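You operate a simulated robot arm through the tools that you are given. There is no shell and no other tool. Be economical: measure what you need, move in short steps, check, and stop when the job is done.

You are at the controls of a simulated two-armed robot. One attempt, no reset.

Task
Take the lid off the tin marked "Caps" on the top of the grey workbench and lay it down there.

Only the result counts: the job must be done as asked and must still hold three seconds after the hand-in. Knocking over, shifting, dropping, spilling or breaking anything else fails it. Lids that push on must go on centred and level and be pressed home; caps that screw on are set level and turned clockwise until they are tight.

Robot
Two 6-joint arms with two-finger parallel grippers on one trunk, on a base that drives. Base frame: it is fixed to the floor where the robot stands at the start and does not move with it; the origin is under the middle of the robot, x ahead of it, y to its left, z up; the surface under the hand at the start is at about z = 850. Units: mm, degrees, N and s.
The left shoulder is at the start at [80, 216, 1597], the right one opposite. With the tool pointing down near the work surface each hand reaches from about 100 to 680 mm from the robot's upright axis, wherever it stands, measured 20 degrees to its own side. Payload 3.43 kg a hand.
Tool frame (each hand has its own): the origin (TCP) lies between the finger pads and is the grasp point; the fingertips stand 30 mm ahead of it; z points along the fingers, y is the line along which they close. The gripper opens to 94 mm. The fingers are 28 mm wide and 10 mm thick; the gripper's body (50 by 96 mm) begins 55 mm behind the TCP.
Orientation is that of the tool frame in the base frame, as [roll, pitch, yaw] about the fixed x, y, z axes, in that order (R = Rz(yaw) Ry(pitch) Rx(roll)). With the fingers straight down and closing along the base's y, the tool's x points along the base's -x, its y along +y and its z along -z.

Tools
- The arms move only by the tool servo_tool. It takes "left_commands", "right_commands" or both (then of equal length, played together; a hand with none holds still); each is a list of rows, each a list of 7 numbers: the shift along the tool's x, y, z in cm, then the turn, a rotation vector about the tool's x, y, z in rad, then the gripper command, from -1 (shut) to 1 (fully open), values between in proportion. In form: [[tx, ty, tz, ax, ay, az, hand], ...]. A call has 1 to 12 rows; each row is the pose to reach, as a shift and turn from the pose commanded when the call began, along the tool's axes at that moment. Each row takes 0.2 s and may step no farther than 50 mm and 8.6 degrees from the row before; otherwise, or with a gripper value out of range, the whole call is refused. Where a pose cannot be reached the arm comes as near as it can. A force on the tool above 40 N (or 10 N above the force at the start of the call, whichever is more), or a blocked arm, ends the call early, and 0.2 s more pass. The fingers move at their own pace (about 72 mm/s each) and stop on an object; they squeeze with about 39 N. The grip force told is the motor's: it shows also when the fingers shut on nothing. Time passes only in rows, and 0.2 s behind the last, so rows that repeat a pose let the fingers close. The reply holds the time, the measured pose of the TCP, the force on the tool along the base axes, the opening and the grip force, in the units named above and with some noise, with the torque about the TCP (base axes, N m) and any sound that the robot's microphone picked up.
- Cameras (640 x 400 px; columns grow to the right, rows downward): "scene" is now at [92.6, 33.1, 1747.4]; the picture's right is [0.47, -0.88, -0.00], its down [-0.73, -0.39, -0.56] and it looks along [0.49, 0.27, -0.83] (base axes); focal length 266 px, centre (320, 200). "left" rides on the left gripper at [76, -14, -102] in its tool frame; the picture's right is [0.18, 0.98, 0.00], its down [-0.75, 0.14, -0.64] and it looks along [-0.63, 0.12, 0.77] (tool axes); focal length 243 px, centre (320, 200). "right" rides on the right gripper at [76, 14, -103] in its tool frame; the picture's right is [-0.18, 0.98, 0.00], its down [-0.75, -0.14, -0.64] and it looks along [-0.63, -0.12, 0.77] (tool axes); focal length 243 px, centre (320, 200). There is no depth. A picture from a camera that has moved, and an enlarged one, comes with that camera's place and axes in the base frame and with its lens.
- get_image(camera): a new picture of that camera. The clock stands still meanwhile.
- lift_body(by): slides the trunk up (or, below 0, down) by that many mm; the arms and the scene camera ride with it, the base frame stays. It gives what a move gives, with no picture.
- base_move(legs): drives the robot by 1 to 6 legs, each [ahead, left, turn to the left] in mm, mm and degrees, along the robot's own axes; the way and the turn of a leg run together, so that a leg with both is an arc; at most 1500 mm and 180 degrees a leg. The arms and the cameras ride along, it lands a little off, and it stops where it bumps. It gives what a move gives.
- aim_head(pan, tilt): turns the head with the scene camera to pan (to the left, within 86 degrees either way) and tilt (down, from -29 to 69), counted from straight ahead of the robot. It gives what a move gives.
- enlarge(camera, box): a new picture of the part [left, top, right, bottom] of that camera's present view, enlarged. The clock stands still meanwhile.
- job_done(): hands the job in; it is judged then, once.

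Go step by step. Nothing tells you exact positions but the pictures and the camera data: compare them with the known pose of the tool, close in by small moves and look again before you grip or let go. The budget is 120 turns and 108 pictures, counting those below and the enlarged ones. Unless the task says otherwise, let go and move clear before handing in, and close with one line.

The tools are called after ">>>" as name(argument=value, ...) on one line, values as JSON. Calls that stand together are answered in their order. servo_tool: Moves the arms, as the interface text tells. Its arguments: {"type":"object","properties":{"left_commands":{"type":"array","items":{"type":"array","items":{"type":"number"}}},"right_commands":{"type":"array","items":{"type":"array","items":{"type":"number"}}}},"required":[]} The other tools are called the same way: lift_body (by) slides the trunk up or down; base_move (legs) drives the base; aim_head (pan, tilt) turns the head that bears the scene camera; get_image (camera) takes a picture; enlarge (camera, box) takes an enlarged picture of a part of a camera's view; job_done () hands the job in.

At the start:

```text
time: 0.0
left_tool_pos: [544.3, 333.8, 1067.5]
left_tcp_rot: [179.9, 0.0, -180.0]
left_contact_force: [0.6, 0.7, -0.3]
left_torque: [0.0, 0.02, -0.03]
left_opening: 94.0
left_gripper_force: 0.1
right_tool_pos: [647.8, -77.6, 1114.7]
right_tcp_rot: [180.0, 0.0, 180.0]
right_contact_force: [0.0, 0.3, -0.6]
right_torque: [0.0, 0.01, -0.04]
right_opening: 94.0
right_gripper_force: 0.1
trunk travel left (down, up): [-827.0, 13.0]
robot x, y, heading: [-0.2, -0.4, 0.3]
head pan, tilt: [28.3, 55.9]
```

scene: 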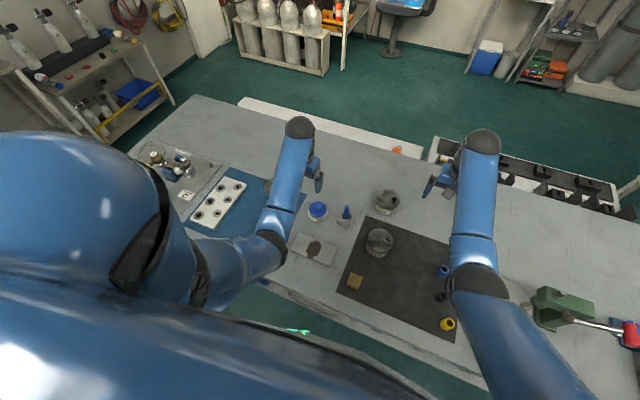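
right: 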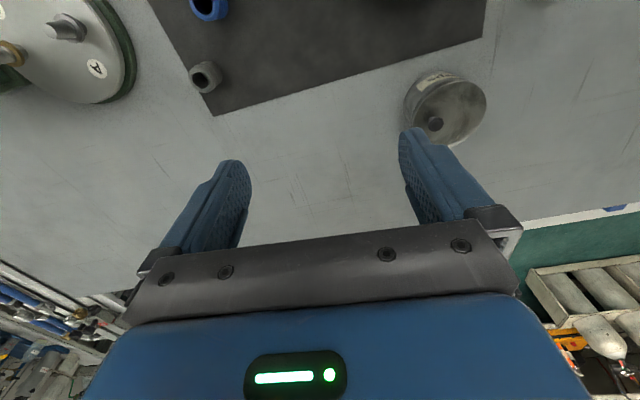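
left: 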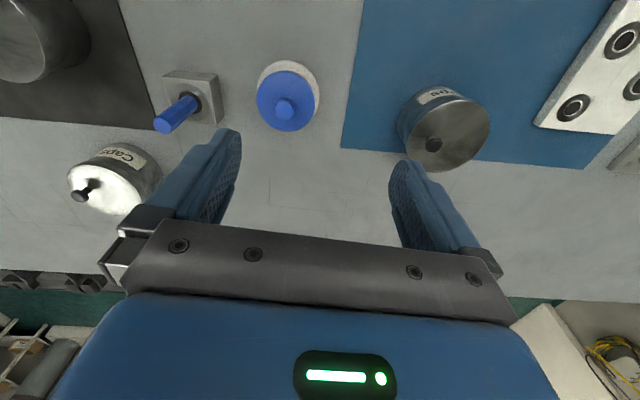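

I see several labelled tins. I'll read the labels first.

>>> enlarge(camera="left", box=[60, 130, 180, 205])

>>> enlarge(camera="left", box=[385, 75, 505, 150])

>>> enlarge(camera="scene", box=[280, 170, 460, 282])

>>> enlarge(camera="right", box=[380, 60, 500, 135])

```text
5.33 times, centred on (120, 168) of left
camera zoom: at [467.4, 320.2, 1169.8], right [-0.18, 0.98, 0.0], down [0.75, 0.14, 0.64], along [0.63, 0.12, -0.77], focal length 1294 px, centre (1387, 373)
```

zoom: 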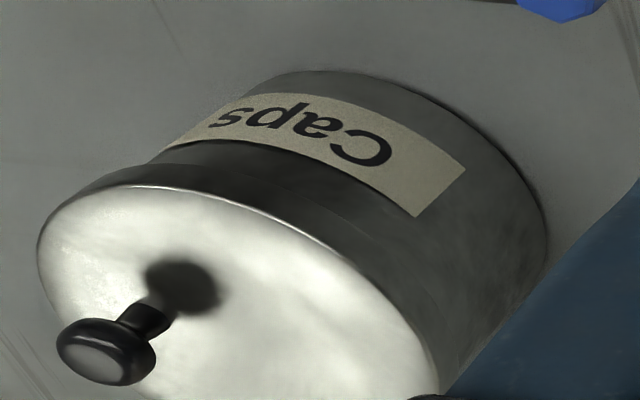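

```text
5.33 times, centred on (445, 112) of left
camera zoom: at [467.4, 320.2, 1169.8], right [-0.18, 0.98, 0.0], down [0.75, 0.14, 0.64], along [0.63, 0.12, -0.77], focal length 1294 px, centre (-347, 667)
```

zoom: 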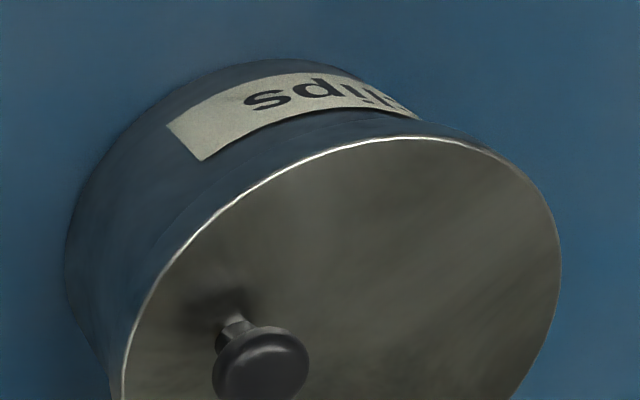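

```text
3.56 times, centred on (370, 226) of scene
camera zoom: at [92.6, 33.1, 1747.4], right [0.47, -0.88, 0.0], down [-0.73, -0.39, -0.56], along [0.49, 0.27, -0.83], focal length 946 px, centre (142, 108)
```

zoom: 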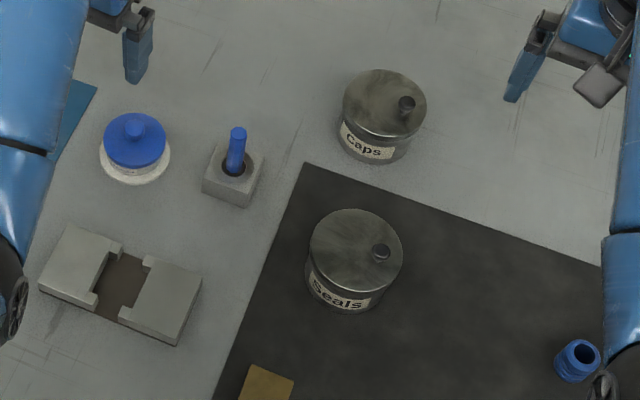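

```text
5.33 times, centred on (440, 98) of right
camera zoom: at [571.9, -63.9, 1217.1], right [0.18, 0.98, 0.0], down [0.75, -0.14, 0.64], along [0.63, -0.12, -0.77], focal length 1294 px, centre (-320, 747)
```

zoom: 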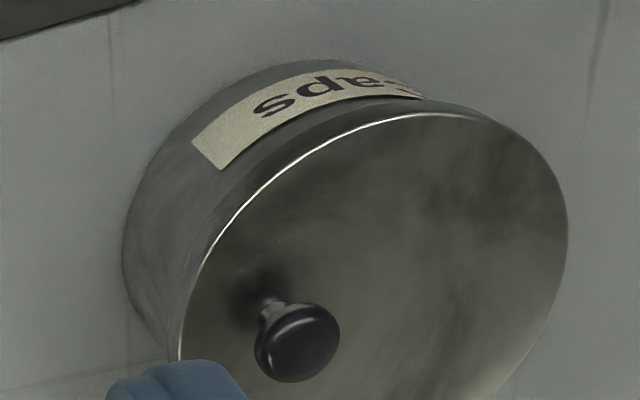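

The "Caps" tin's lid knob is at about (712, 57, 930), with the lid centred near (712, 78). It's a bit far for the arm, so I'll check the room in front of the base.

>>> aim_head(pan=0, tilt=69)

>>> get_image(camera="scene")

```text
time: 0.9
left_tool_pos: [543.5, 334.2, 1066.9]
left_tcp_rot: [180.0, 0.1, -180.0]
left_contact_force: [-0.1, -0.4, 0.5]
left_torque: [-0.03, -0.03, -0.01]
left_opening: 94.0
left_gripper_force: 0.1
right_tool_pos: [647.8, -77.4, 1113.9]
right_tcp_rot: [-180.0, -0.1, -179.9]
right_contact_force: [1.2, -1.2, -0.3]
right_torque: [-0.01, -0.01, -0.02]
right_opening: 93.9
right_gripper_force: 0.1
trunk travel left (down, up): [-827.0, 13.0]
robot x, y, heading: [-0.7, 2.9, -0.1]
head pan, tilt: [0.0, 68.8]
```

```text
100 pictures are left
camera scene: at [86.0, -0.6, 1733.1], right [0.0, -1.0, 0.0], down [-0.93, 0.0, -0.36], along [0.36, 0.0, -0.93], focal length 266 px, centre (320, 200)
```

scene: 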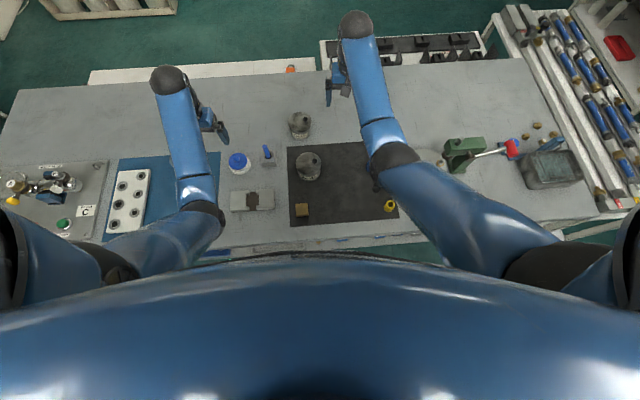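

The bench edge is near x = 265 and there seems to be some room. I'll drive left and a little ahead so the tin is in the right hand's reach.

>>> base_move(legs=[[0, 110, 0], [60, 0, 0]])

>>> get_image(camera="right")

>>> get_image(camera="scene")

```text
time: 2.8
left_tool_pos: [587.3, 437.8, 1068.8]
left_tcp_rot: [179.7, 0.0, 179.7]
left_contact_force: [-0.1, 0.5, -0.1]
left_torque: [0.04, 0.01, 0.03]
left_opening: 94.0
left_gripper_force: 0.1
right_tool_pos: [690.1, 24.4, 1114.7]
right_tcp_rot: [179.8, 0.1, 179.8]
right_contact_force: [0.8, -1.2, 0.0]
right_torque: [0.0, 0.01, 0.02]
right_opening: 93.9
right_gripper_force: 0.0
trunk travel left (down, up): [-827.0, 13.0]
robot x, y, heading: [44.7, 107.0, -0.1]
head pan, tilt: [0.0, 68.8]
stopped in leg 2: the robot was blocked; the commanded pose is now the measured one
```

```text
99 pictures are left
camera right: at [614.2, 37.9, 1217.7], right [0.19, 0.98, 0.0], down [0.75, -0.15, 0.64], along [0.63, -0.12, -0.77], focal length 243 px, centre (320, 200)
```

right: 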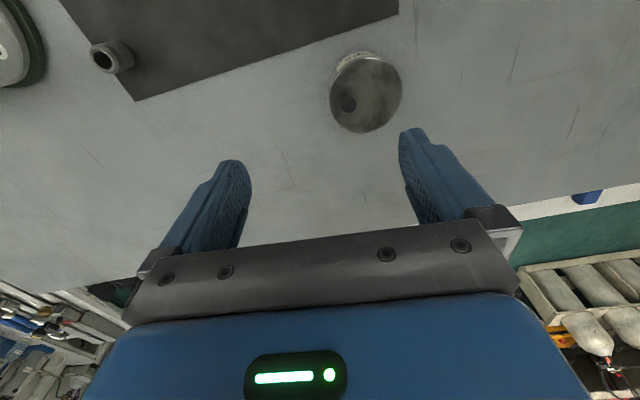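

```text
98 pictures are left
camera scene: at [127.7, 101.5, 1733.3], right [0.0, -1.0, 0.0], down [-0.93, 0.0, -0.36], along [0.36, 0.0, -0.93], focal length 266 px, centre (320, 200)
```

scene: 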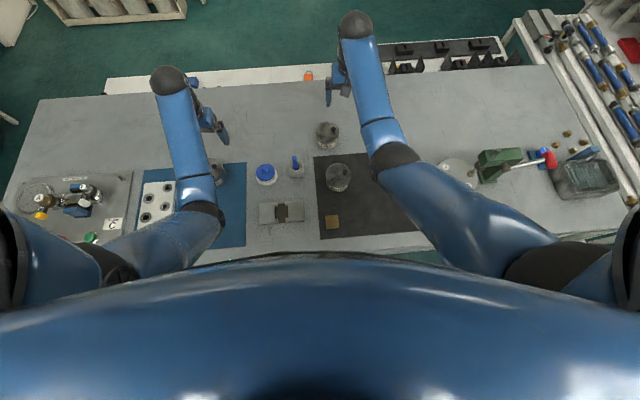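

>>> enlarge(camera="right", box=[310, 40, 422, 140])

>>> enlarge(camera="scene", box=[290, 110, 370, 160])

```text
4.00 times, centred on (366, 90) of right
camera zoom: at [614.2, 37.9, 1217.7], right [0.19, 0.98, 0.0], down [0.75, -0.15, 0.64], along [0.63, -0.12, -0.77], focal length 970 px, centre (136, 640)
```

zoom: 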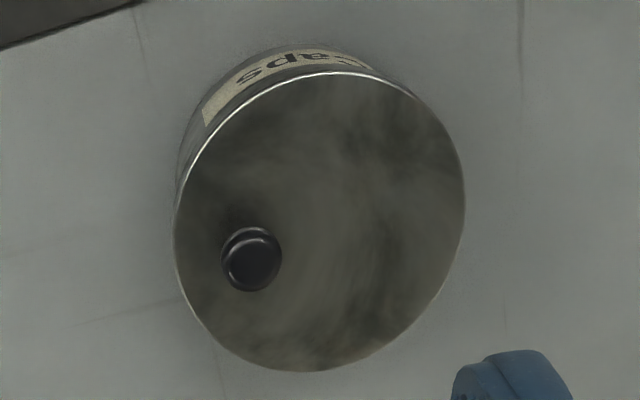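

```text
8.00 times, centred on (330, 135) of scene
camera zoom: at [127.7, 101.5, 1733.3], right [0.0, -1.0, 0.0], down [-0.93, 0.0, -0.36], along [0.36, 0.0, -0.93], focal length 2129 px, centre (240, 720)
```

zoom: 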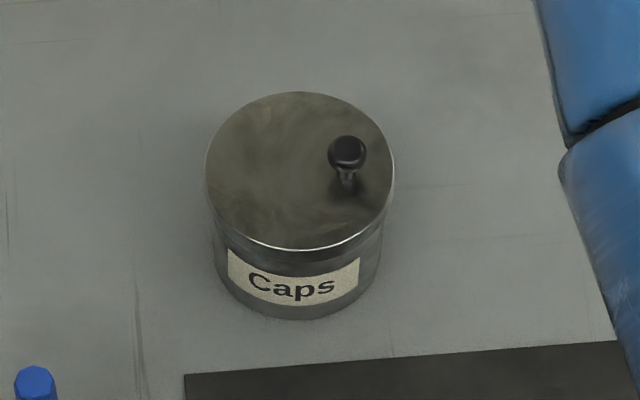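

The knob is at about (717, 54, 925), roughly 17 mm across. The lid top is near z = 908 and centred at (717, 76). I'll bring the right hand above the knob, half open.

>>> servo_tool(right_commands=[[-1, 1, 3, 0, 0, 0, 0], [-2, 2, 6, 0, 0, 0, 0], [-2.7, 3, 9, 0, 0, 0, 0], [-2.7, 3, 12, 0, 0, 0, 0], [-2.7, 3, 12, 0, 0, 0, 0]])

>>> get_image(camera="right")

>>> enlarge(camera="scene", box=[270, 80, 398, 160])

```text
time: 4.0
left_tool_pos: [587.4, 441.1, 1069.5]
left_tcp_rot: [180.0, 0.1, 179.8]
left_contact_force: [-1.4, 0.3, 0.1]
left_torque: [0.0, -0.03, 0.0]
left_opening: 93.9
left_gripper_force: 0.0
right_tool_pos: [717.6, 57.6, 996.6]
right_tcp_rot: [-179.9, 0.2, 179.8]
right_contact_force: [-0.2, 0.2, 0.7]
right_torque: [-0.02, -0.01, 0.02]
right_opening: 47.1
right_gripper_force: 0.1
trunk travel left (down, up): [-827.0, 13.0]
robot x, y, heading: [42.8, 106.4, 0.0]
head pan, tilt: [0.0, 68.8]
```

```text
95 pictures are left
camera right: at [640.5, 71.5, 1098.2], right [0.19, 0.98, 0.0], down [0.75, -0.14, 0.64], along [0.63, -0.12, -0.76], focal length 243 px, centre (320, 200)
```

right: 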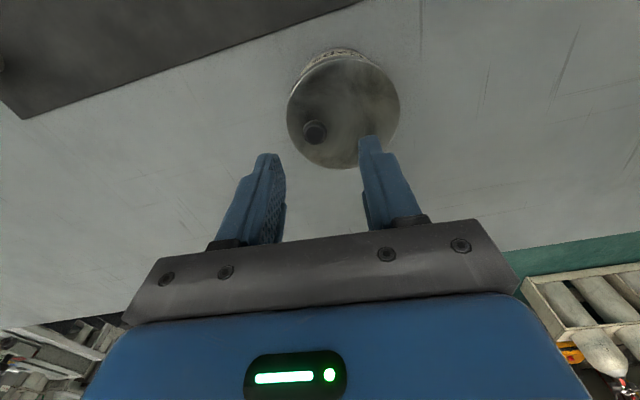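

```text
5.00 times, centred on (334, 120) of scene
camera zoom: at [127.4, 107.0, 1733.3], right [0.0, -1.0, 0.0], down [-0.93, 0.0, -0.36], along [0.36, 0.0, -0.93], focal length 1331 px, centre (250, 600)
```

zoom: 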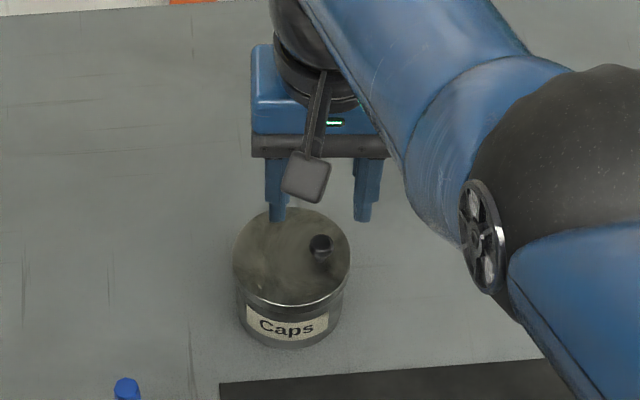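

The hand is well placed and sits about 4 mm too far left of the knob. I'll correct that and lower to just above it.

>>> servo_tool(right_commands=[[0, -0.4, 0.5, 0, 0, 0, 0], [0, -0.4, 2, 0, 0, 0, 0], [0, -0.4, 3.2, 0, 0, 0, 0], [0, -0.4, 3.2, 0, 0, 0, 0]])

>>> enlarge(camera="right", box=[200, 80, 440, 230])

>>> enlarge(camera="scene", box=[290, 100, 370, 150])

```text
time: 5.0
left_tool_pos: [589.6, 440.0, 1067.8]
left_tcp_rot: [179.9, 0.1, 179.7]
left_contact_force: [-0.4, -0.5, 0.2]
left_torque: [-0.02, 0.0, 0.01]
left_opening: 94.2
left_gripper_force: 0.1
right_tool_pos: [707.6, 51.3, 969.3]
right_tcp_rot: [180.0, 0.0, 179.8]
right_contact_force: [-0.2, 0.0, 0.5]
right_torque: [-0.02, -0.03, -0.01]
right_opening: 47.0
right_gripper_force: 0.2
right hand out of reach, approached as far as the arm can: row 2, 3, 4
trunk travel left (down, up): [-827.0, 13.0]
robot x, y, heading: [48.6, 108.0, -0.2]
head pan, tilt: [0.0, 68.8]
```

```text
2.67 times, centred on (320, 155) of right
camera zoom: at [630.9, 63.8, 1070.8], right [0.19, 0.98, 0.0], down [0.75, -0.14, 0.64], along [0.63, -0.12, -0.77], focal length 647 px, centre (320, 320)
```

zoom: 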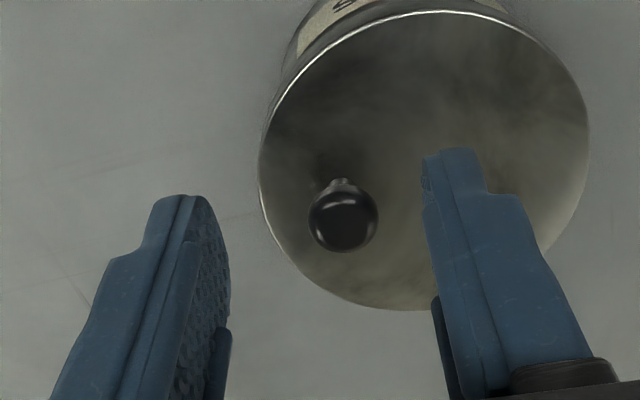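

```text
8.00 times, centred on (330, 125) of scene
camera zoom: at [130.9, 107.4, 1733.0], right [0.0, -1.0, 0.0], down [-0.93, 0.0, -0.36], along [0.36, 0.0, -0.93], focal length 2129 px, centre (240, 800)
```

zoom: 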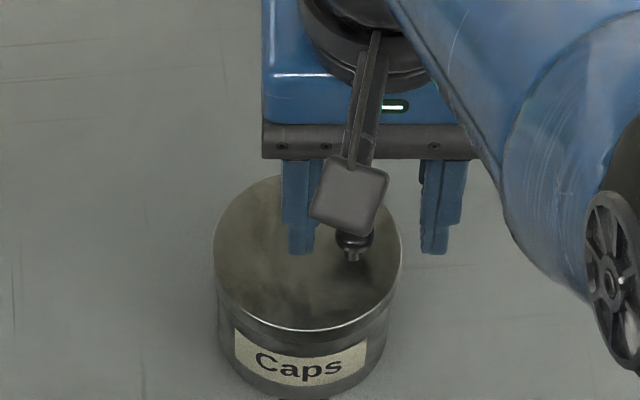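

The right arm is at the end of its reach. I'll raise both hands and slide the trunk down so the shoulder gets closer.

>>> servo_tool(right_commands=[[1, 0, -2, 0, 0, 0, 0], [1, 0, -5, 0, 0, 0, 0], [1, 0, -9, 0, 0, 0, 0], [1, 0, -12, 0, 0, 0, 0], [1, 0, -12, 0, 0, 0, 0]], left_commands=[[0, 0, -2, 0, 0, 0, 1], [0, 0, -5, 0, 0, 0, 1], [0, 0, -9, 0, 0, 0, 1], [0, 0, -12, 0, 0, 0, 1], [0, 0, -12, 0, 0, 0, 1]])

>>> lift_body(by=-120)

>>> get_image(camera="right")

>>> get_image(camera="scene")

```text
time: 6.2
left_tool_pos: [645.2, 455.4, 1112.7]
left_tcp_rot: [-179.9, 0.1, 179.7]
left_contact_force: [0.2, 0.5, -0.6]
left_torque: [-0.02, -0.01, -0.01]
left_opening: 94.1
left_gripper_force: 0.1
left hand out of reach, approached as far as the arm can: row 1, 2, 3, 4, 5
right_tool_pos: [696.6, 46.4, 1088.6]
right_tcp_rot: [-180.0, 0.1, 179.7]
right_contact_force: [-0.2, -0.8, 0.0]
right_torque: [0.0, 0.0, 0.0]
right_opening: 46.8
right_gripper_force: 0.1
trunk travel left (down, up): [-827.0, 13.0]
robot x, y, heading: [46.6, 109.2, -0.2]
head pan, tilt: [0.0, 68.8]
```

```text
time: 7.7
left_tool_pos: [645.3, 455.9, 992.6]
left_tcp_rot: [180.0, 0.1, 179.8]
left_contact_force: [0.4, -0.3, -1.1]
left_torque: [-0.01, -0.04, -0.01]
left_opening: 94.0
left_gripper_force: 0.1
right_tool_pos: [696.8, 47.2, 969.0]
right_tcp_rot: [-180.0, 0.0, 179.7]
right_contact_force: [-0.4, -0.5, -0.1]
right_torque: [0.0, 0.03, 0.0]
right_opening: 47.0
right_gripper_force: 0.1
trunk travel left (down, up): [-707.0, 133.0]
robot x, y, heading: [46.5, 108.2, -0.3]
head pan, tilt: [0.0, 68.8]
```

```text
91 pictures are left
camera right: at [621.0, 60.9, 1071.3], right [0.19, 0.98, 0.0], down [0.75, -0.14, 0.64], along [0.63, -0.12, -0.77], focal length 243 px, centre (320, 200)
```

right: 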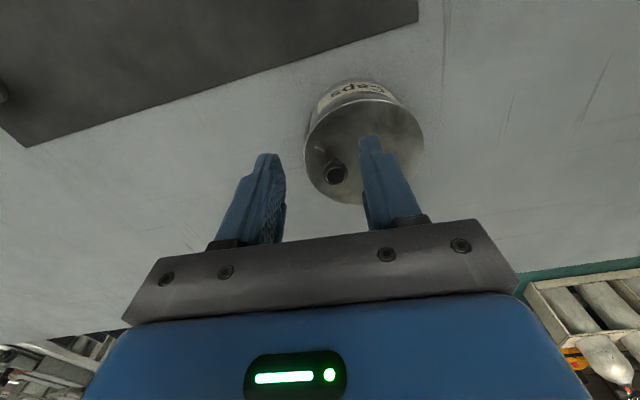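

```text
90 pictures are left
camera scene: at [130.1, 107.3, 1613.1], right [0.0, -1.0, 0.0], down [-0.93, 0.0, -0.36], along [0.36, 0.0, -0.93], focal length 266 px, centre (320, 200)
```

scene: 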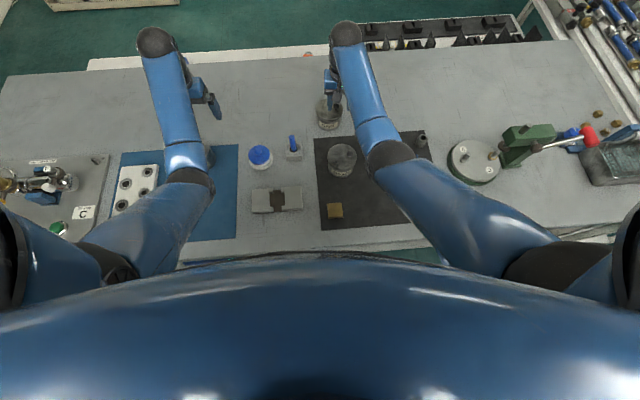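

The hand hovers with its tips around z = 939 and the knob is at (718, 53). I'll shift over it now.

>>> servo_tool(right_commands=[[-1, 0.3, 0, 0, 0, 0, 0], [-2.1, 0.6, 0, 0, 0, 0, 0], [-2.1, 0.6, 0.3, 0, 0, 0, 0], [-2.1, 0.6, 0.3, 0, 0, 0, 0]])

>>> enlarge(camera="right", box=[200, 80, 440, 230])

>>> enlarge(camera="scene", box=[290, 80, 370, 130])

```text
time: 8.7
left_tool_pos: [646.0, 453.9, 993.0]
left_tcp_rot: [180.0, 0.1, 179.8]
left_contact_force: [0.1, 0.8, -0.1]
left_torque: [0.03, -0.03, 0.03]
left_opening: 93.8
left_gripper_force: 0.1
right_tool_pos: [717.5, 54.7, 963.6]
right_tcp_rot: [-179.9, 0.0, 179.8]
right_contact_force: [0.0, -0.6, 0.2]
right_torque: [0.01, -0.01, 0.01]
right_opening: 47.2
right_gripper_force: 0.1
trunk travel left (down, up): [-707.0, 133.0]
robot x, y, heading: [43.1, 109.0, -0.5]
head pan, tilt: [0.0, 68.8]
```

```text
2.67 times, centred on (320, 155) of right
camera zoom: at [641.4, 66.8, 1067.2], right [0.19, 0.98, 0.0], down [0.75, -0.14, 0.64], along [0.63, -0.12, -0.77], focal length 647 px, centre (320, 320)
```

zoom: 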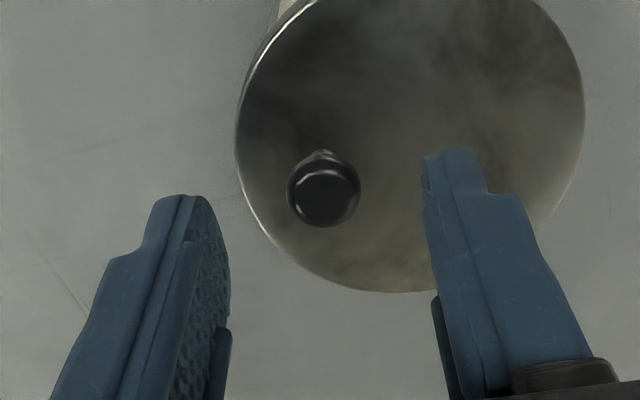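

```text
8.00 times, centred on (330, 105) of scene
camera zoom: at [130.1, 107.2, 1613.1], right [0.0, -1.0, 0.0], down [-0.93, 0.0, -0.36], along [0.36, 0.0, -0.93], focal length 2129 px, centre (240, 960)
```

zoom: 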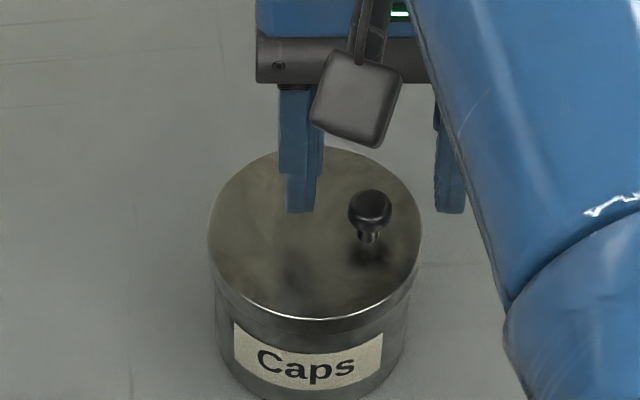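

Both cameras agree the knob is centred under the hand, with its top near z = 928. I'll descend 19 mm so the tips flank it, then check.

>>> servo_tool(right_commands=[[0, 0, 0.7, 0, 0, 0, 0], [0, 0, 1.4, 0, 0, 0, 0], [0, 0, 1.9, 0, 0, 0, 0], [0, 0, 1.9, 0, 0, 0, 0]])

>>> enlarge(camera="right", box=[200, 80, 440, 230])

>>> enlarge(camera="scene", box=[290, 80, 370, 130])

```text
time: 9.7
left_tool_pos: [645.6, 455.3, 993.0]
left_tcp_rot: [179.9, 0.1, 179.8]
left_contact_force: [0.1, 0.5, -0.4]
left_torque: [-0.02, -0.05, -0.01]
left_opening: 94.2
left_gripper_force: 0.0
right_tool_pos: [719.8, 51.5, 946.6]
right_tcp_rot: [-179.9, 0.0, 179.8]
right_contact_force: [0.1, -0.7, -0.5]
right_torque: [-0.02, 0.01, 0.01]
right_opening: 46.7
right_gripper_force: 0.0
trunk travel left (down, up): [-707.0, 133.0]
robot x, y, heading: [41.7, 106.1, 0.3]
head pan, tilt: [0.0, 68.8]
```

```text
2.67 times, centred on (320, 155) of right
camera zoom: at [642.5, 66.0, 1049.2], right [0.19, 0.98, 0.0], down [0.75, -0.14, 0.64], along [0.63, -0.12, -0.77], focal length 647 px, centre (320, 320)
```

zoom: 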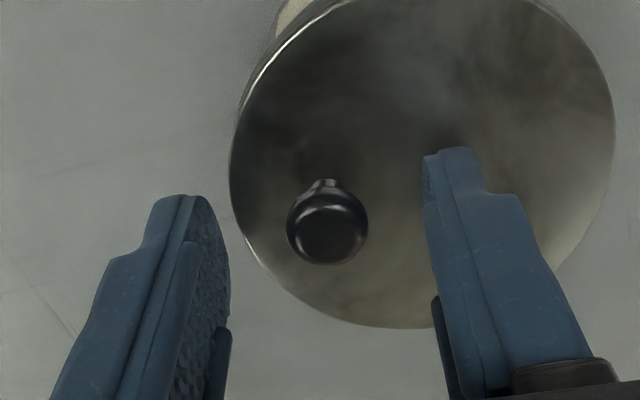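

```text
8.00 times, centred on (330, 105) of scene
camera zoom: at [130.1, 107.3, 1613.1], right [0.0, -1.0, 0.0], down [-0.93, 0.0, -0.36], along [0.36, 0.0, -0.93], focal length 2129 px, centre (240, 960)
```

zoom: 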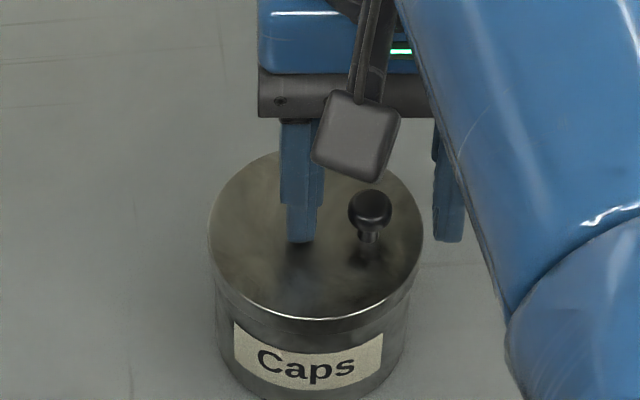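

The tips flank the knob just above the lid. I'll nudge 1.5 mm left to centre, then close.

>>> servo_tool(right_commands=[[0, 0.15, 0.1, 0, 0, 0, 0], [0, 0.15, 0.1, 0, 0, 0, -0.3], [0, 0.15, 0.1, 0, 0, 0, -0.5], [0, 0.15, 0.1, 0, 0, 0, -0.5]])

>>> enlarge(camera="scene", box=[290, 80, 370, 130])

>>> enlarge(camera="right", box=[200, 80, 440, 230])

```text
time: 10.7
left_tool_pos: [645.3, 455.9, 992.2]
left_tcp_rot: [180.0, 0.2, 179.8]
left_contact_force: [-0.7, -0.4, -0.2]
left_torque: [0.05, 0.02, -0.02]
left_opening: 93.9
left_gripper_force: 0.0
right_tool_pos: [719.5, 54.5, 945.7]
right_tcp_rot: [180.0, 0.1, 179.8]
right_contact_force: [0.2, -0.3, 1.5]
right_torque: [0.05, -0.04, 0.0]
right_opening: 23.3
right_gripper_force: 0.1
trunk travel left (down, up): [-707.0, 133.0]
robot x, y, heading: [44.4, 108.1, -0.3]
head pan, tilt: [0.0, 68.8]
```

```text
8.00 times, centred on (330, 105) of scene
camera zoom: at [129.9, 107.6, 1613.1], right [0.0, -1.0, 0.0], down [-0.93, 0.0, -0.36], along [0.36, 0.0, -0.93], focal length 2129 px, centre (240, 960)
```

zoom: 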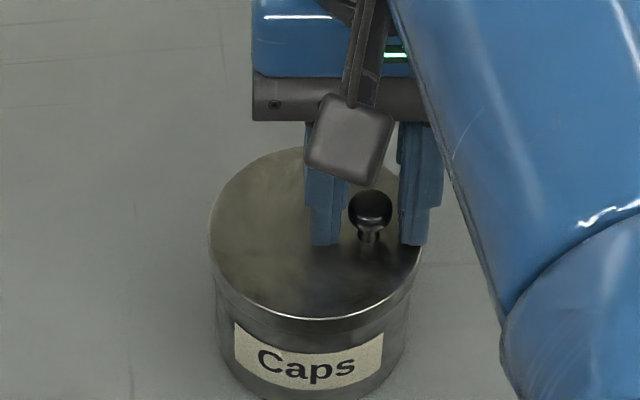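

```text
2.67 times, centred on (320, 155) of right
camera zoom: at [642.1, 68.3, 1047.9], right [0.19, 0.98, 0.0], down [0.75, -0.14, 0.64], along [0.63, -0.12, -0.77], focal length 647 px, centre (320, 320)
```

zoom: 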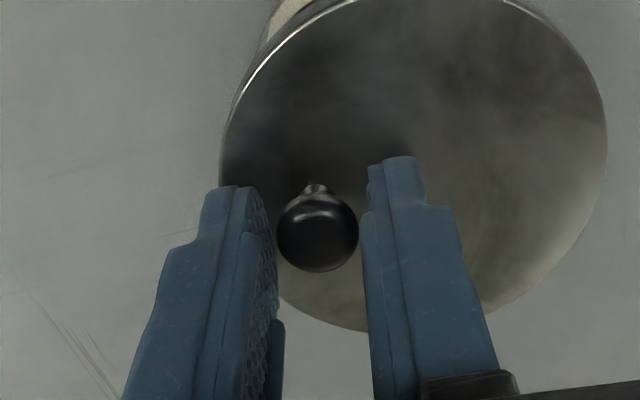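

>>> servo_tool(right_commands=[[0, 0.1, 0.1, 0, 0, 0, -0.55], [0, 0.1, 0.1, 0, 0, 0, -0.7], [0, 0.1, 0.1, 0, 0, 0, -1], [0, 0.1, 0.1, 0, 0, 0, -1], [0, 0.1, 0.1, 0, 0, 0, -1]])

>>> enlarge(camera="scene", box=[290, 80, 370, 130])

```text
time: 11.9
left_tool_pos: [644.3, 453.6, 992.3]
left_tcp_rot: [180.0, 0.1, 179.8]
left_contact_force: [0.0, -0.2, -0.2]
left_torque: [-0.02, 0.0, -0.01]
left_opening: 94.2
left_gripper_force: 0.0
right_tool_pos: [719.1, 55.5, 946.5]
right_tcp_rot: [180.0, 0.2, 179.7]
right_contact_force: [2.2, -5.7, 8.7]
right_torque: [-0.11, 0.02, 0.0]
right_opening: 16.2
right_gripper_force: 38.9
trunk travel left (down, up): [-707.0, 133.0]
robot x, y, heading: [46.1, 109.3, -0.0]
head pan, tilt: [0.0, 68.8]
```

```text
8.00 times, centred on (330, 105) of scene
camera zoom: at [129.1, 106.1, 1613.2], right [0.0, -1.0, 0.0], down [-0.93, 0.0, -0.36], along [0.36, 0.0, -0.93], focal length 2129 px, centre (240, 960)
```

zoom: 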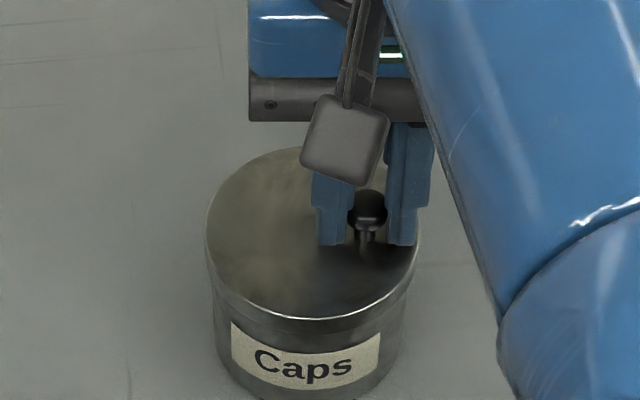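

The knob is gripped at 16 mm. I'll lift a few millimetres slowly while watching the force.

>>> servo_tool(right_commands=[[0, -0.1, -0.1, 0, 0, 0, -1], [0, -0.1, -0.2, 0, 0, 0, -1], [0, -0.1, -0.3, 0, 0, 0, -1], [0, -0.1, -0.4, 0, 0, 0, -1], [0, -0.1, -0.4, 0, 0, 0, -1]])

>>> enlarge(camera="scene", box=[290, 80, 370, 130])

```text
time: 13.1
left_tool_pos: [646.2, 455.2, 992.1]
left_tcp_rot: [179.9, 0.0, 179.8]
left_contact_force: [1.1, -0.2, 0.7]
left_torque: [-0.03, 0.03, -0.05]
left_opening: 93.8
left_gripper_force: 0.0
right_tool_pos: [719.4, 54.9, 948.7]
right_tcp_rot: [-180.0, -0.1, 179.7]
right_contact_force: [-0.6, -0.1, -1.4]
right_torque: [0.0, -0.03, 0.05]
right_opening: 16.0
right_gripper_force: 39.3
trunk travel left (down, up): [-707.0, 133.0]
robot x, y, heading: [43.7, 109.3, -0.4]
head pan, tilt: [0.0, 68.8]
heard: snap
```

```text
8.00 times, centred on (330, 105) of scene
camera zoom: at [130.4, 107.4, 1613.1], right [0.0, -1.0, 0.0], down [-0.93, 0.0, -0.36], along [0.36, 0.0, -0.93], focal length 2129 px, centre (240, 960)
```

zoom: 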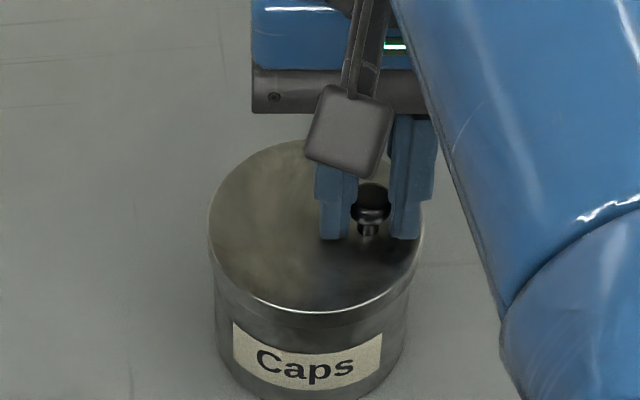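

A snap was heard and the lid has come free with low force. I'll lift straight up slowly.

>>> servo_tool(right_commands=[[0, 0, -0.3, 0, 0, 0, -1], [0, 0, -0.6, 0, 0, 0, -1], [0, 0, -1, 0, 0, 0, -1], [0, 0, -1.5, 0, 0, 0, -1], [0, 0, -2, 0, 0, 0, -1], [0, 0, -2.5, 0, 0, 0, -1], [0, 0, -2.5, 0, 0, 0, -1]])

>>> enlarge(camera="scene", box=[290, 80, 370, 130])

>>> get_image(camera="right")

```text
time: 14.7
left_tool_pos: [646.8, 456.0, 992.2]
left_tcp_rot: [180.0, 0.0, 179.8]
left_contact_force: [0.3, 0.3, -0.3]
left_torque: [-0.01, 0.01, 0.01]
left_opening: 93.9
left_gripper_force: 0.0
right_tool_pos: [717.9, 56.4, 974.3]
right_tcp_rot: [180.0, 0.0, 179.8]
right_contact_force: [0.0, -0.4, -0.9]
right_torque: [-0.01, -0.01, -0.02]
right_opening: 16.4
right_gripper_force: 38.8
trunk travel left (down, up): [-707.0, 133.0]
robot x, y, heading: [43.5, 110.5, -0.2]
head pan, tilt: [0.0, 68.8]
```

```text
8.00 times, centred on (330, 105) of scene
camera zoom: at [130.3, 107.3, 1613.1], right [0.0, -1.0, 0.0], down [-0.93, 0.0, -0.36], along [0.36, 0.0, -0.93], focal length 2129 px, centre (240, 960)
```

zoom: 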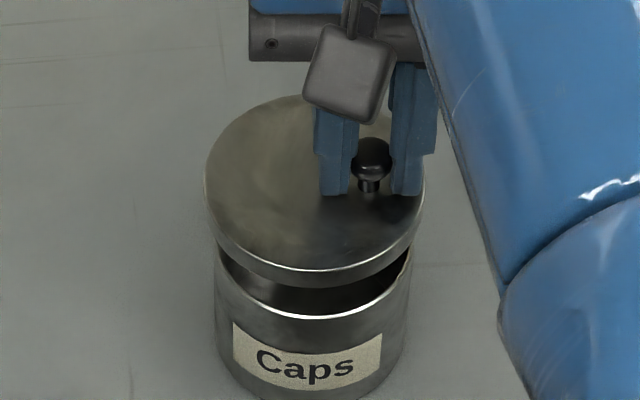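

```text
80 pictures are left
camera right: at [642.3, 69.5, 1076.6], right [0.19, 0.98, 0.0], down [0.75, -0.14, 0.64], along [0.63, -0.12, -0.77], focal length 243 px, centre (320, 200)
```

right: 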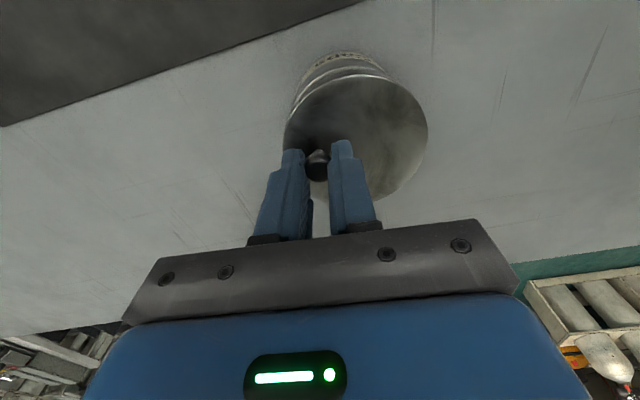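

The lid is clear of the tin and level. I'll lift further and carry it right to the bare bench, with the knob going to about (728, -92).

>>> servo_tool(right_commands=[[0, 0, -2, 0, 0, 0, -1], [0, 0, -4, 0, 0, 0, -1], [0, -2, -4, 0, 0, 0, -1], [-0.2, -4.5, -4, 0, 0, 0, -1], [-0.4, -7, -4, 0, 0, 0, -1], [-0.6, -9.5, -4, 0, 0, 0, -1], [-0.8, -12, -4, 0, 0, 0, -1], [-1, -14, -4, 0, 0, 0, -1], [-1, -15, -4, 0, 0, 0, -1], [-1, -15, -4, 0, 0, 0, -1]])

>>> get_image(camera="right")

>>> get_image(camera="scene")

```text
time: 16.9
left_tool_pos: [646.2, 455.7, 992.7]
left_tcp_rot: [-179.9, 0.1, 179.8]
left_contact_force: [0.2, 0.3, -0.5]
left_torque: [0.0, 0.02, -0.04]
left_opening: 94.0
left_gripper_force: 0.1
right_tool_pos: [727.8, -95.4, 1011.7]
right_tcp_rot: [-180.0, 0.0, 179.9]
right_contact_force: [-0.7, 0.1, 0.5]
right_torque: [-0.03, -0.01, -0.01]
right_opening: 16.1
right_gripper_force: 38.9
trunk travel left (down, up): [-707.0, 133.0]
robot x, y, heading: [48.3, 107.0, -0.5]
head pan, tilt: [0.0, 68.8]
```

```text
79 pictures are left
camera right: at [651.8, -81.3, 1115.9], right [0.19, 0.98, 0.0], down [0.75, -0.14, 0.64], along [0.63, -0.12, -0.77], focal length 243 px, centre (320, 200)
```

right: 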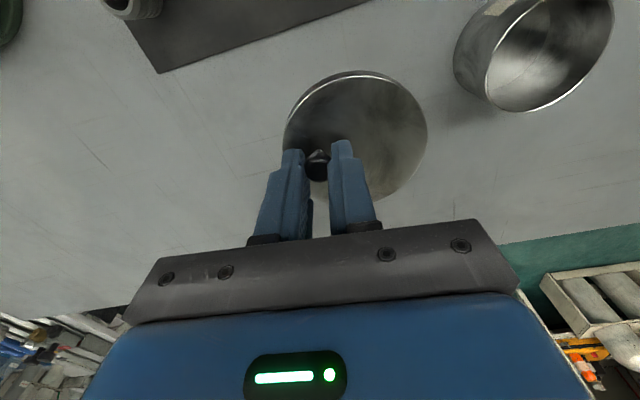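

```text
78 pictures are left
camera scene: at [130.2, 107.3, 1613.1], right [0.0, -1.0, 0.0], down [-0.93, 0.0, -0.36], along [0.36, 0.0, -0.93], focal length 266 px, centre (320, 200)
```

scene: 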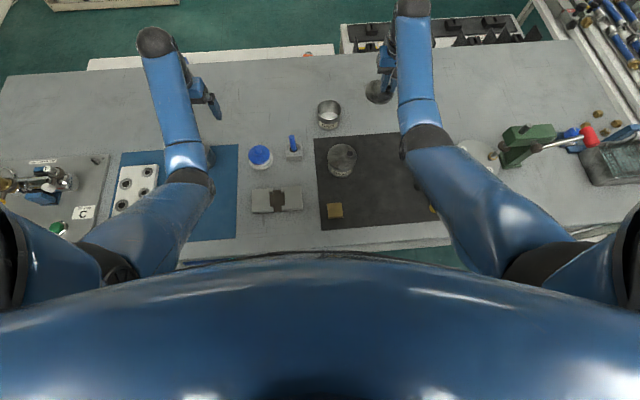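

The bare bench is clear below the lid. I'll lower about 95 mm and check.

>>> servo_tool(right_commands=[[0, 0, 2, 0, 0, 0, -1], [0, 0, 4, 0, 0, 0, -1], [0, 0, 6, 0, 0, 0, -1], [0, 0, 8, 0, 0, 0, -1], [0, 0, 9, 0, 0, 0, -1], [0, 0, 9.5, 0, 0, 0, -1], [0, 0, 9.5, 0, 0, 0, -1]])

>>> enlarge(camera="scene", box=[320, 60, 432, 130])

>>> get_image(camera="right")

```text
time: 18.5
left_tool_pos: [645.0, 455.5, 991.8]
left_tcp_rot: [-179.9, 0.1, 179.8]
left_contact_force: [0.0, 0.0, 0.1]
left_torque: [-0.01, 0.0, -0.04]
left_opening: 94.0
left_gripper_force: 0.1
right_tool_pos: [729.4, -95.1, 918.0]
right_tcp_rot: [-180.0, 0.0, 179.8]
right_contact_force: [0.0, -0.1, 0.4]
right_torque: [0.0, -0.03, 0.0]
right_opening: 15.9
right_gripper_force: 38.9
trunk travel left (down, up): [-707.0, 133.0]
robot x, y, heading: [41.4, 107.4, -0.3]
head pan, tilt: [0.0, 68.8]
```

```text
5.71 times, centred on (376, 95) of scene
camera zoom: at [130.3, 107.2, 1613.1], right [0.0, -1.0, 0.0], down [-0.93, 0.0, -0.36], along [0.36, 0.0, -0.93], focal length 1521 px, centre (0, 800)
```

zoom: 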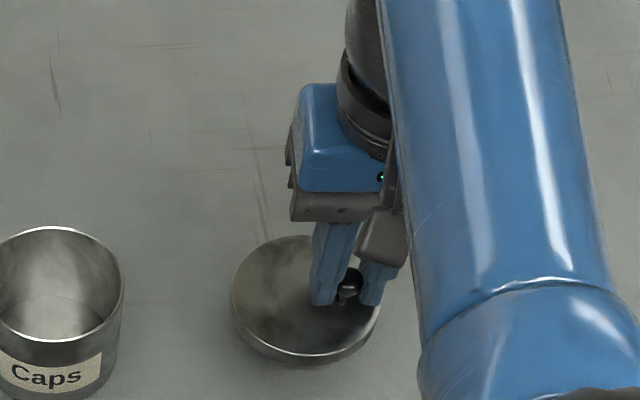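

```text
76 pictures are left
camera right: at [652.9, -80.9, 1020.7], right [0.19, 0.98, 0.0], down [0.75, -0.14, 0.64], along [0.63, -0.12, -0.77], focal length 243 px, centre (320, 200)
```

right: 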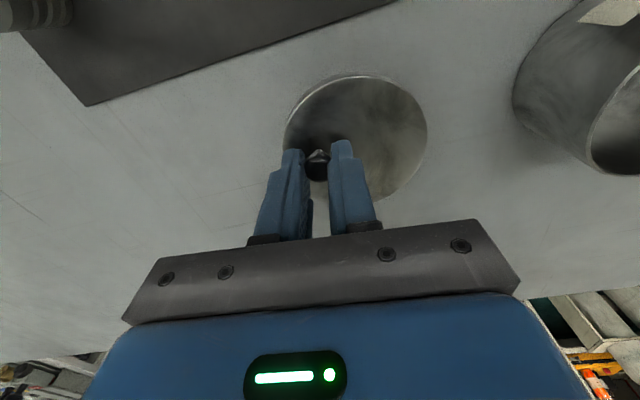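

The lid is well placed and still above the bench. I'll lower it in 2 mm steps until it touches.

>>> servo_tool(right_commands=[[0, 0, 0.2, 0, 0, 0, -1], [0, 0, 0.4, 0, 0, 0, -1], [0, 0, 0.6, 0, 0, 0, -1], [0, 0, 0.8, 0, 0, 0, -1], [0, 0, 1.0, 0, 0, 0, -1], [0, 0, 1.2, 0, 0, 0, -1], [0, 0, 1.4, 0, 0, 0, -1]])

>>> enlarge(camera="scene", box=[320, 60, 432, 130])

```text
time: 20.1
left_tool_pos: [645.0, 455.6, 992.0]
left_tcp_rot: [-180.0, 0.1, 179.8]
left_contact_force: [0.8, 0.1, 0.3]
left_torque: [-0.03, -0.04, 0.03]
left_opening: 94.2
left_gripper_force: 0.0
right_tool_pos: [727.0, -97.3, 905.4]
right_tcp_rot: [-179.9, -0.1, 179.7]
right_contact_force: [-0.2, -0.2, -0.3]
right_torque: [0.0, 0.01, 0.0]
right_opening: 16.2
right_gripper_force: 39.1
trunk travel left (down, up): [-707.0, 133.0]
robot x, y, heading: [46.6, 109.4, 0.0]
head pan, tilt: [0.0, 68.8]
```

```text
5.71 times, centred on (376, 95) of scene
camera zoom: at [130.3, 107.3, 1613.1], right [0.0, -1.0, 0.0], down [-0.93, 0.0, -0.36], along [0.36, 0.0, -0.93], focal length 1521 px, centre (0, 800)
```

zoom: 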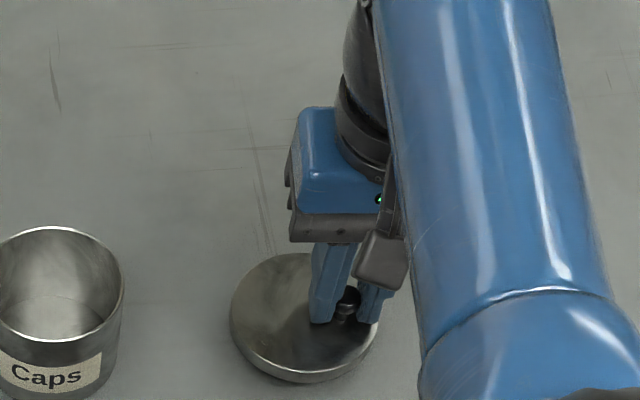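

>>> servo_tool(right_commands=[[0, 0, 0.15, 0, 0, 0, -1], [0, 0, 0.3, 0, 0, 0, -1], [0, 0, 0.45, 0, 0, 0, -1], [0, 0, 0.6, 0, 0, 0, -1], [0, 0, 0.75, 0, 0, 0, -1], [0, 0, 0.9, 0, 0, 0, -1], [0, 0, 1.05, 0, 0, 0, -1]])

>>> enlarge(camera="scene", box=[320, 60, 432, 130])

```text
time: 21.7
left_tool_pos: [645.7, 455.6, 992.8]
left_tcp_rot: [179.9, 0.1, 179.8]
left_contact_force: [-0.1, 0.5, 0.2]
left_torque: [0.01, 0.01, -0.02]
left_opening: 94.2
left_gripper_force: 0.2
right_tool_pos: [728.0, -95.7, 892.0]
right_tcp_rot: [-180.0, 0.0, 179.8]
right_contact_force: [-1.0, -0.2, -0.2]
right_torque: [0.02, 0.01, -0.01]
right_opening: 15.9
right_gripper_force: 38.6
trunk travel left (down, up): [-707.0, 133.0]
robot x, y, heading: [43.2, 110.7, -0.4]
head pan, tilt: [0.0, 68.8]
```

```text
5.71 times, centred on (376, 95) of scene
camera zoom: at [130.3, 107.2, 1613.1], right [0.0, -1.0, 0.0], down [-0.93, 0.0, -0.36], along [0.36, 0.0, -0.93], focal length 1521 px, centre (0, 800)
```

zoom: 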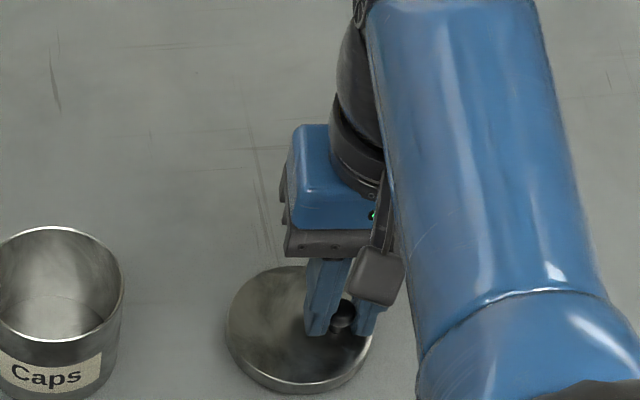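

No contact yet, so I'll keep going down gently.

>>> servo_tool(right_commands=[[0, 0, 0.1, 0, 0, 0, -1], [0, 0, 0.2, 0, 0, 0, -1], [0, 0, 0.3, 0, 0, 0, -1], [0, 0, 0.4, 0, 0, 0, -1], [0, 0, 0.5, 0, 0, 0, -1]])

>>> enlarge(camera="scene", box=[340, 90, 404, 130])

```text
time: 22.9
left_tool_pos: [644.8, 454.4, 993.3]
left_tcp_rot: [179.9, 0.0, 179.8]
left_contact_force: [-0.5, 0.2, 1.3]
left_torque: [0.0, 0.01, -0.02]
left_opening: 94.1
left_gripper_force: 0.0
right_tool_pos: [727.9, -95.9, 890.6]
right_tcp_rot: [179.9, 0.2, 179.7]
right_contact_force: [0.6, -0.3, 7.8]
right_torque: [0.01, 0.24, 0.09]
right_opening: 16.1
right_gripper_force: 39.0
trunk travel left (down, up): [-707.0, 133.0]
robot x, y, heading: [44.3, 106.1, -0.0]
head pan, tilt: [0.0, 68.8]
```

```text
10.00 times, centred on (372, 110) of scene
camera zoom: at [129.0, 107.6, 1613.3], right [0.0, -1.0, 0.0], down [-0.93, 0.0, -0.36], along [0.36, 0.0, -0.93], focal length 2662 px, centre (-200, 1100)
```

zoom: 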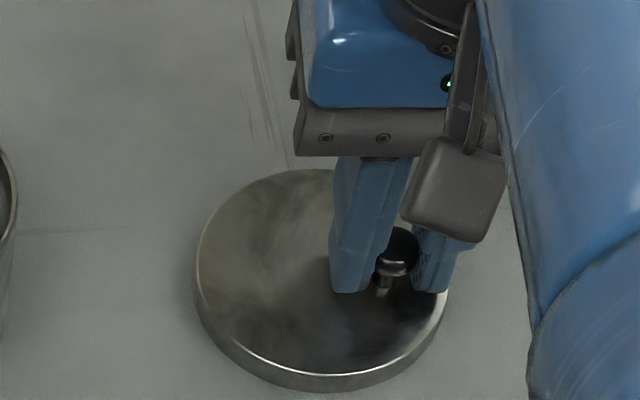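

The lid is resting on the bench with about 8 N on the hand. I'll ease up slightly, open moderately, then rise straight up.

>>> servo_tool(right_commands=[[0, 0, -0.25, 0, 0, 0, -1], [0, 0, -0.25, 0, 0, 0, -0.5], [0, 0, -0.25, 0, 0, 0, -0.1], [0, 0, -0.25, 0, 0, 0, -0.1], [0, 0, -1.5, 0, 0, 0, -0.1], [0, 0, -3.5, 0, 0, 0, -0.1], [0, 0, -6, 0, 0, 0, -0.1], [0, 0, -9, 0, 0, 0, -0.1], [0, 0, -12, 0, 0, 0, -0.1]])

>>> get_image(camera="right")

>>> get_image(camera="scene")

```text
time: 24.9
left_tool_pos: [645.9, 456.0, 992.6]
left_tcp_rot: [-179.9, 0.1, 179.8]
left_contact_force: [0.1, -0.5, 0.6]
left_torque: [0.02, 0.03, 0.0]
left_opening: 94.1
left_gripper_force: 0.0
right_tool_pos: [724.9, -95.5, 1011.7]
right_tcp_rot: [-180.0, 0.0, 179.8]
right_contact_force: [-0.5, 0.5, -0.2]
right_torque: [0.01, -0.02, 0.01]
right_opening: 42.3
right_gripper_force: 0.0
trunk travel left (down, up): [-707.0, 133.0]
robot x, y, heading: [41.7, 107.7, -0.1]
head pan, tilt: [0.0, 68.8]
```

```text
72 pictures are left
camera right: at [649.5, -82.7, 1114.4], right [0.19, 0.98, 0.0], down [0.75, -0.14, 0.64], along [0.63, -0.12, -0.77], focal length 243 px, centre (320, 200)
```

right: 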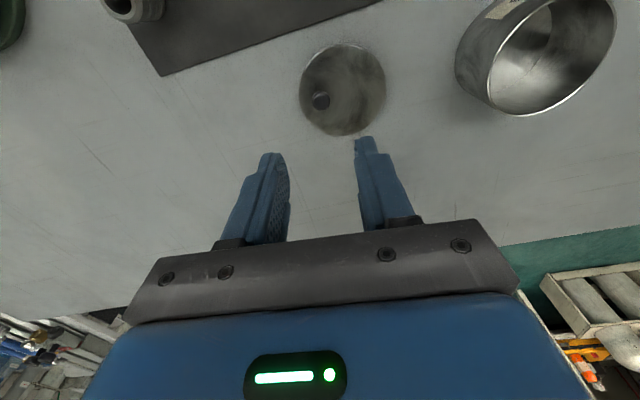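

```text
71 pictures are left
camera scene: at [129.7, 107.5, 1613.1], right [0.0, -1.0, 0.0], down [-0.93, 0.0, -0.36], along [0.36, 0.0, -0.93], focal length 266 px, centre (320, 200)
```

scene: 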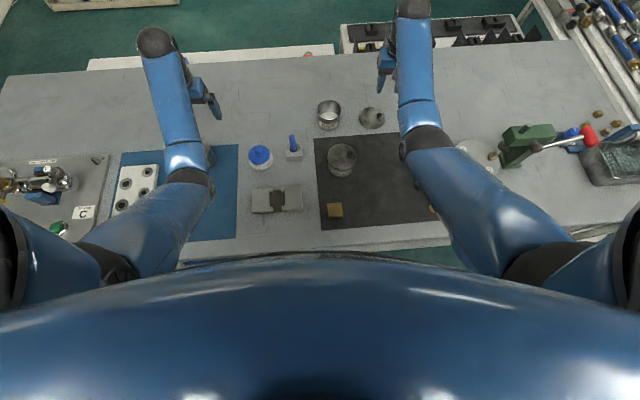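

The lid lies flat on the bare bench, the tin stands upright where it was, and the hand is clear. I'm handing in.

>>> job_done()

```text
The job is handed in.
```

I took the lid off the "Caps" tin and laid it flat, knob up, on the bare grey bench beside the tin. The hand is clear, and nothing looked knocked over or shifted in the final pictures.
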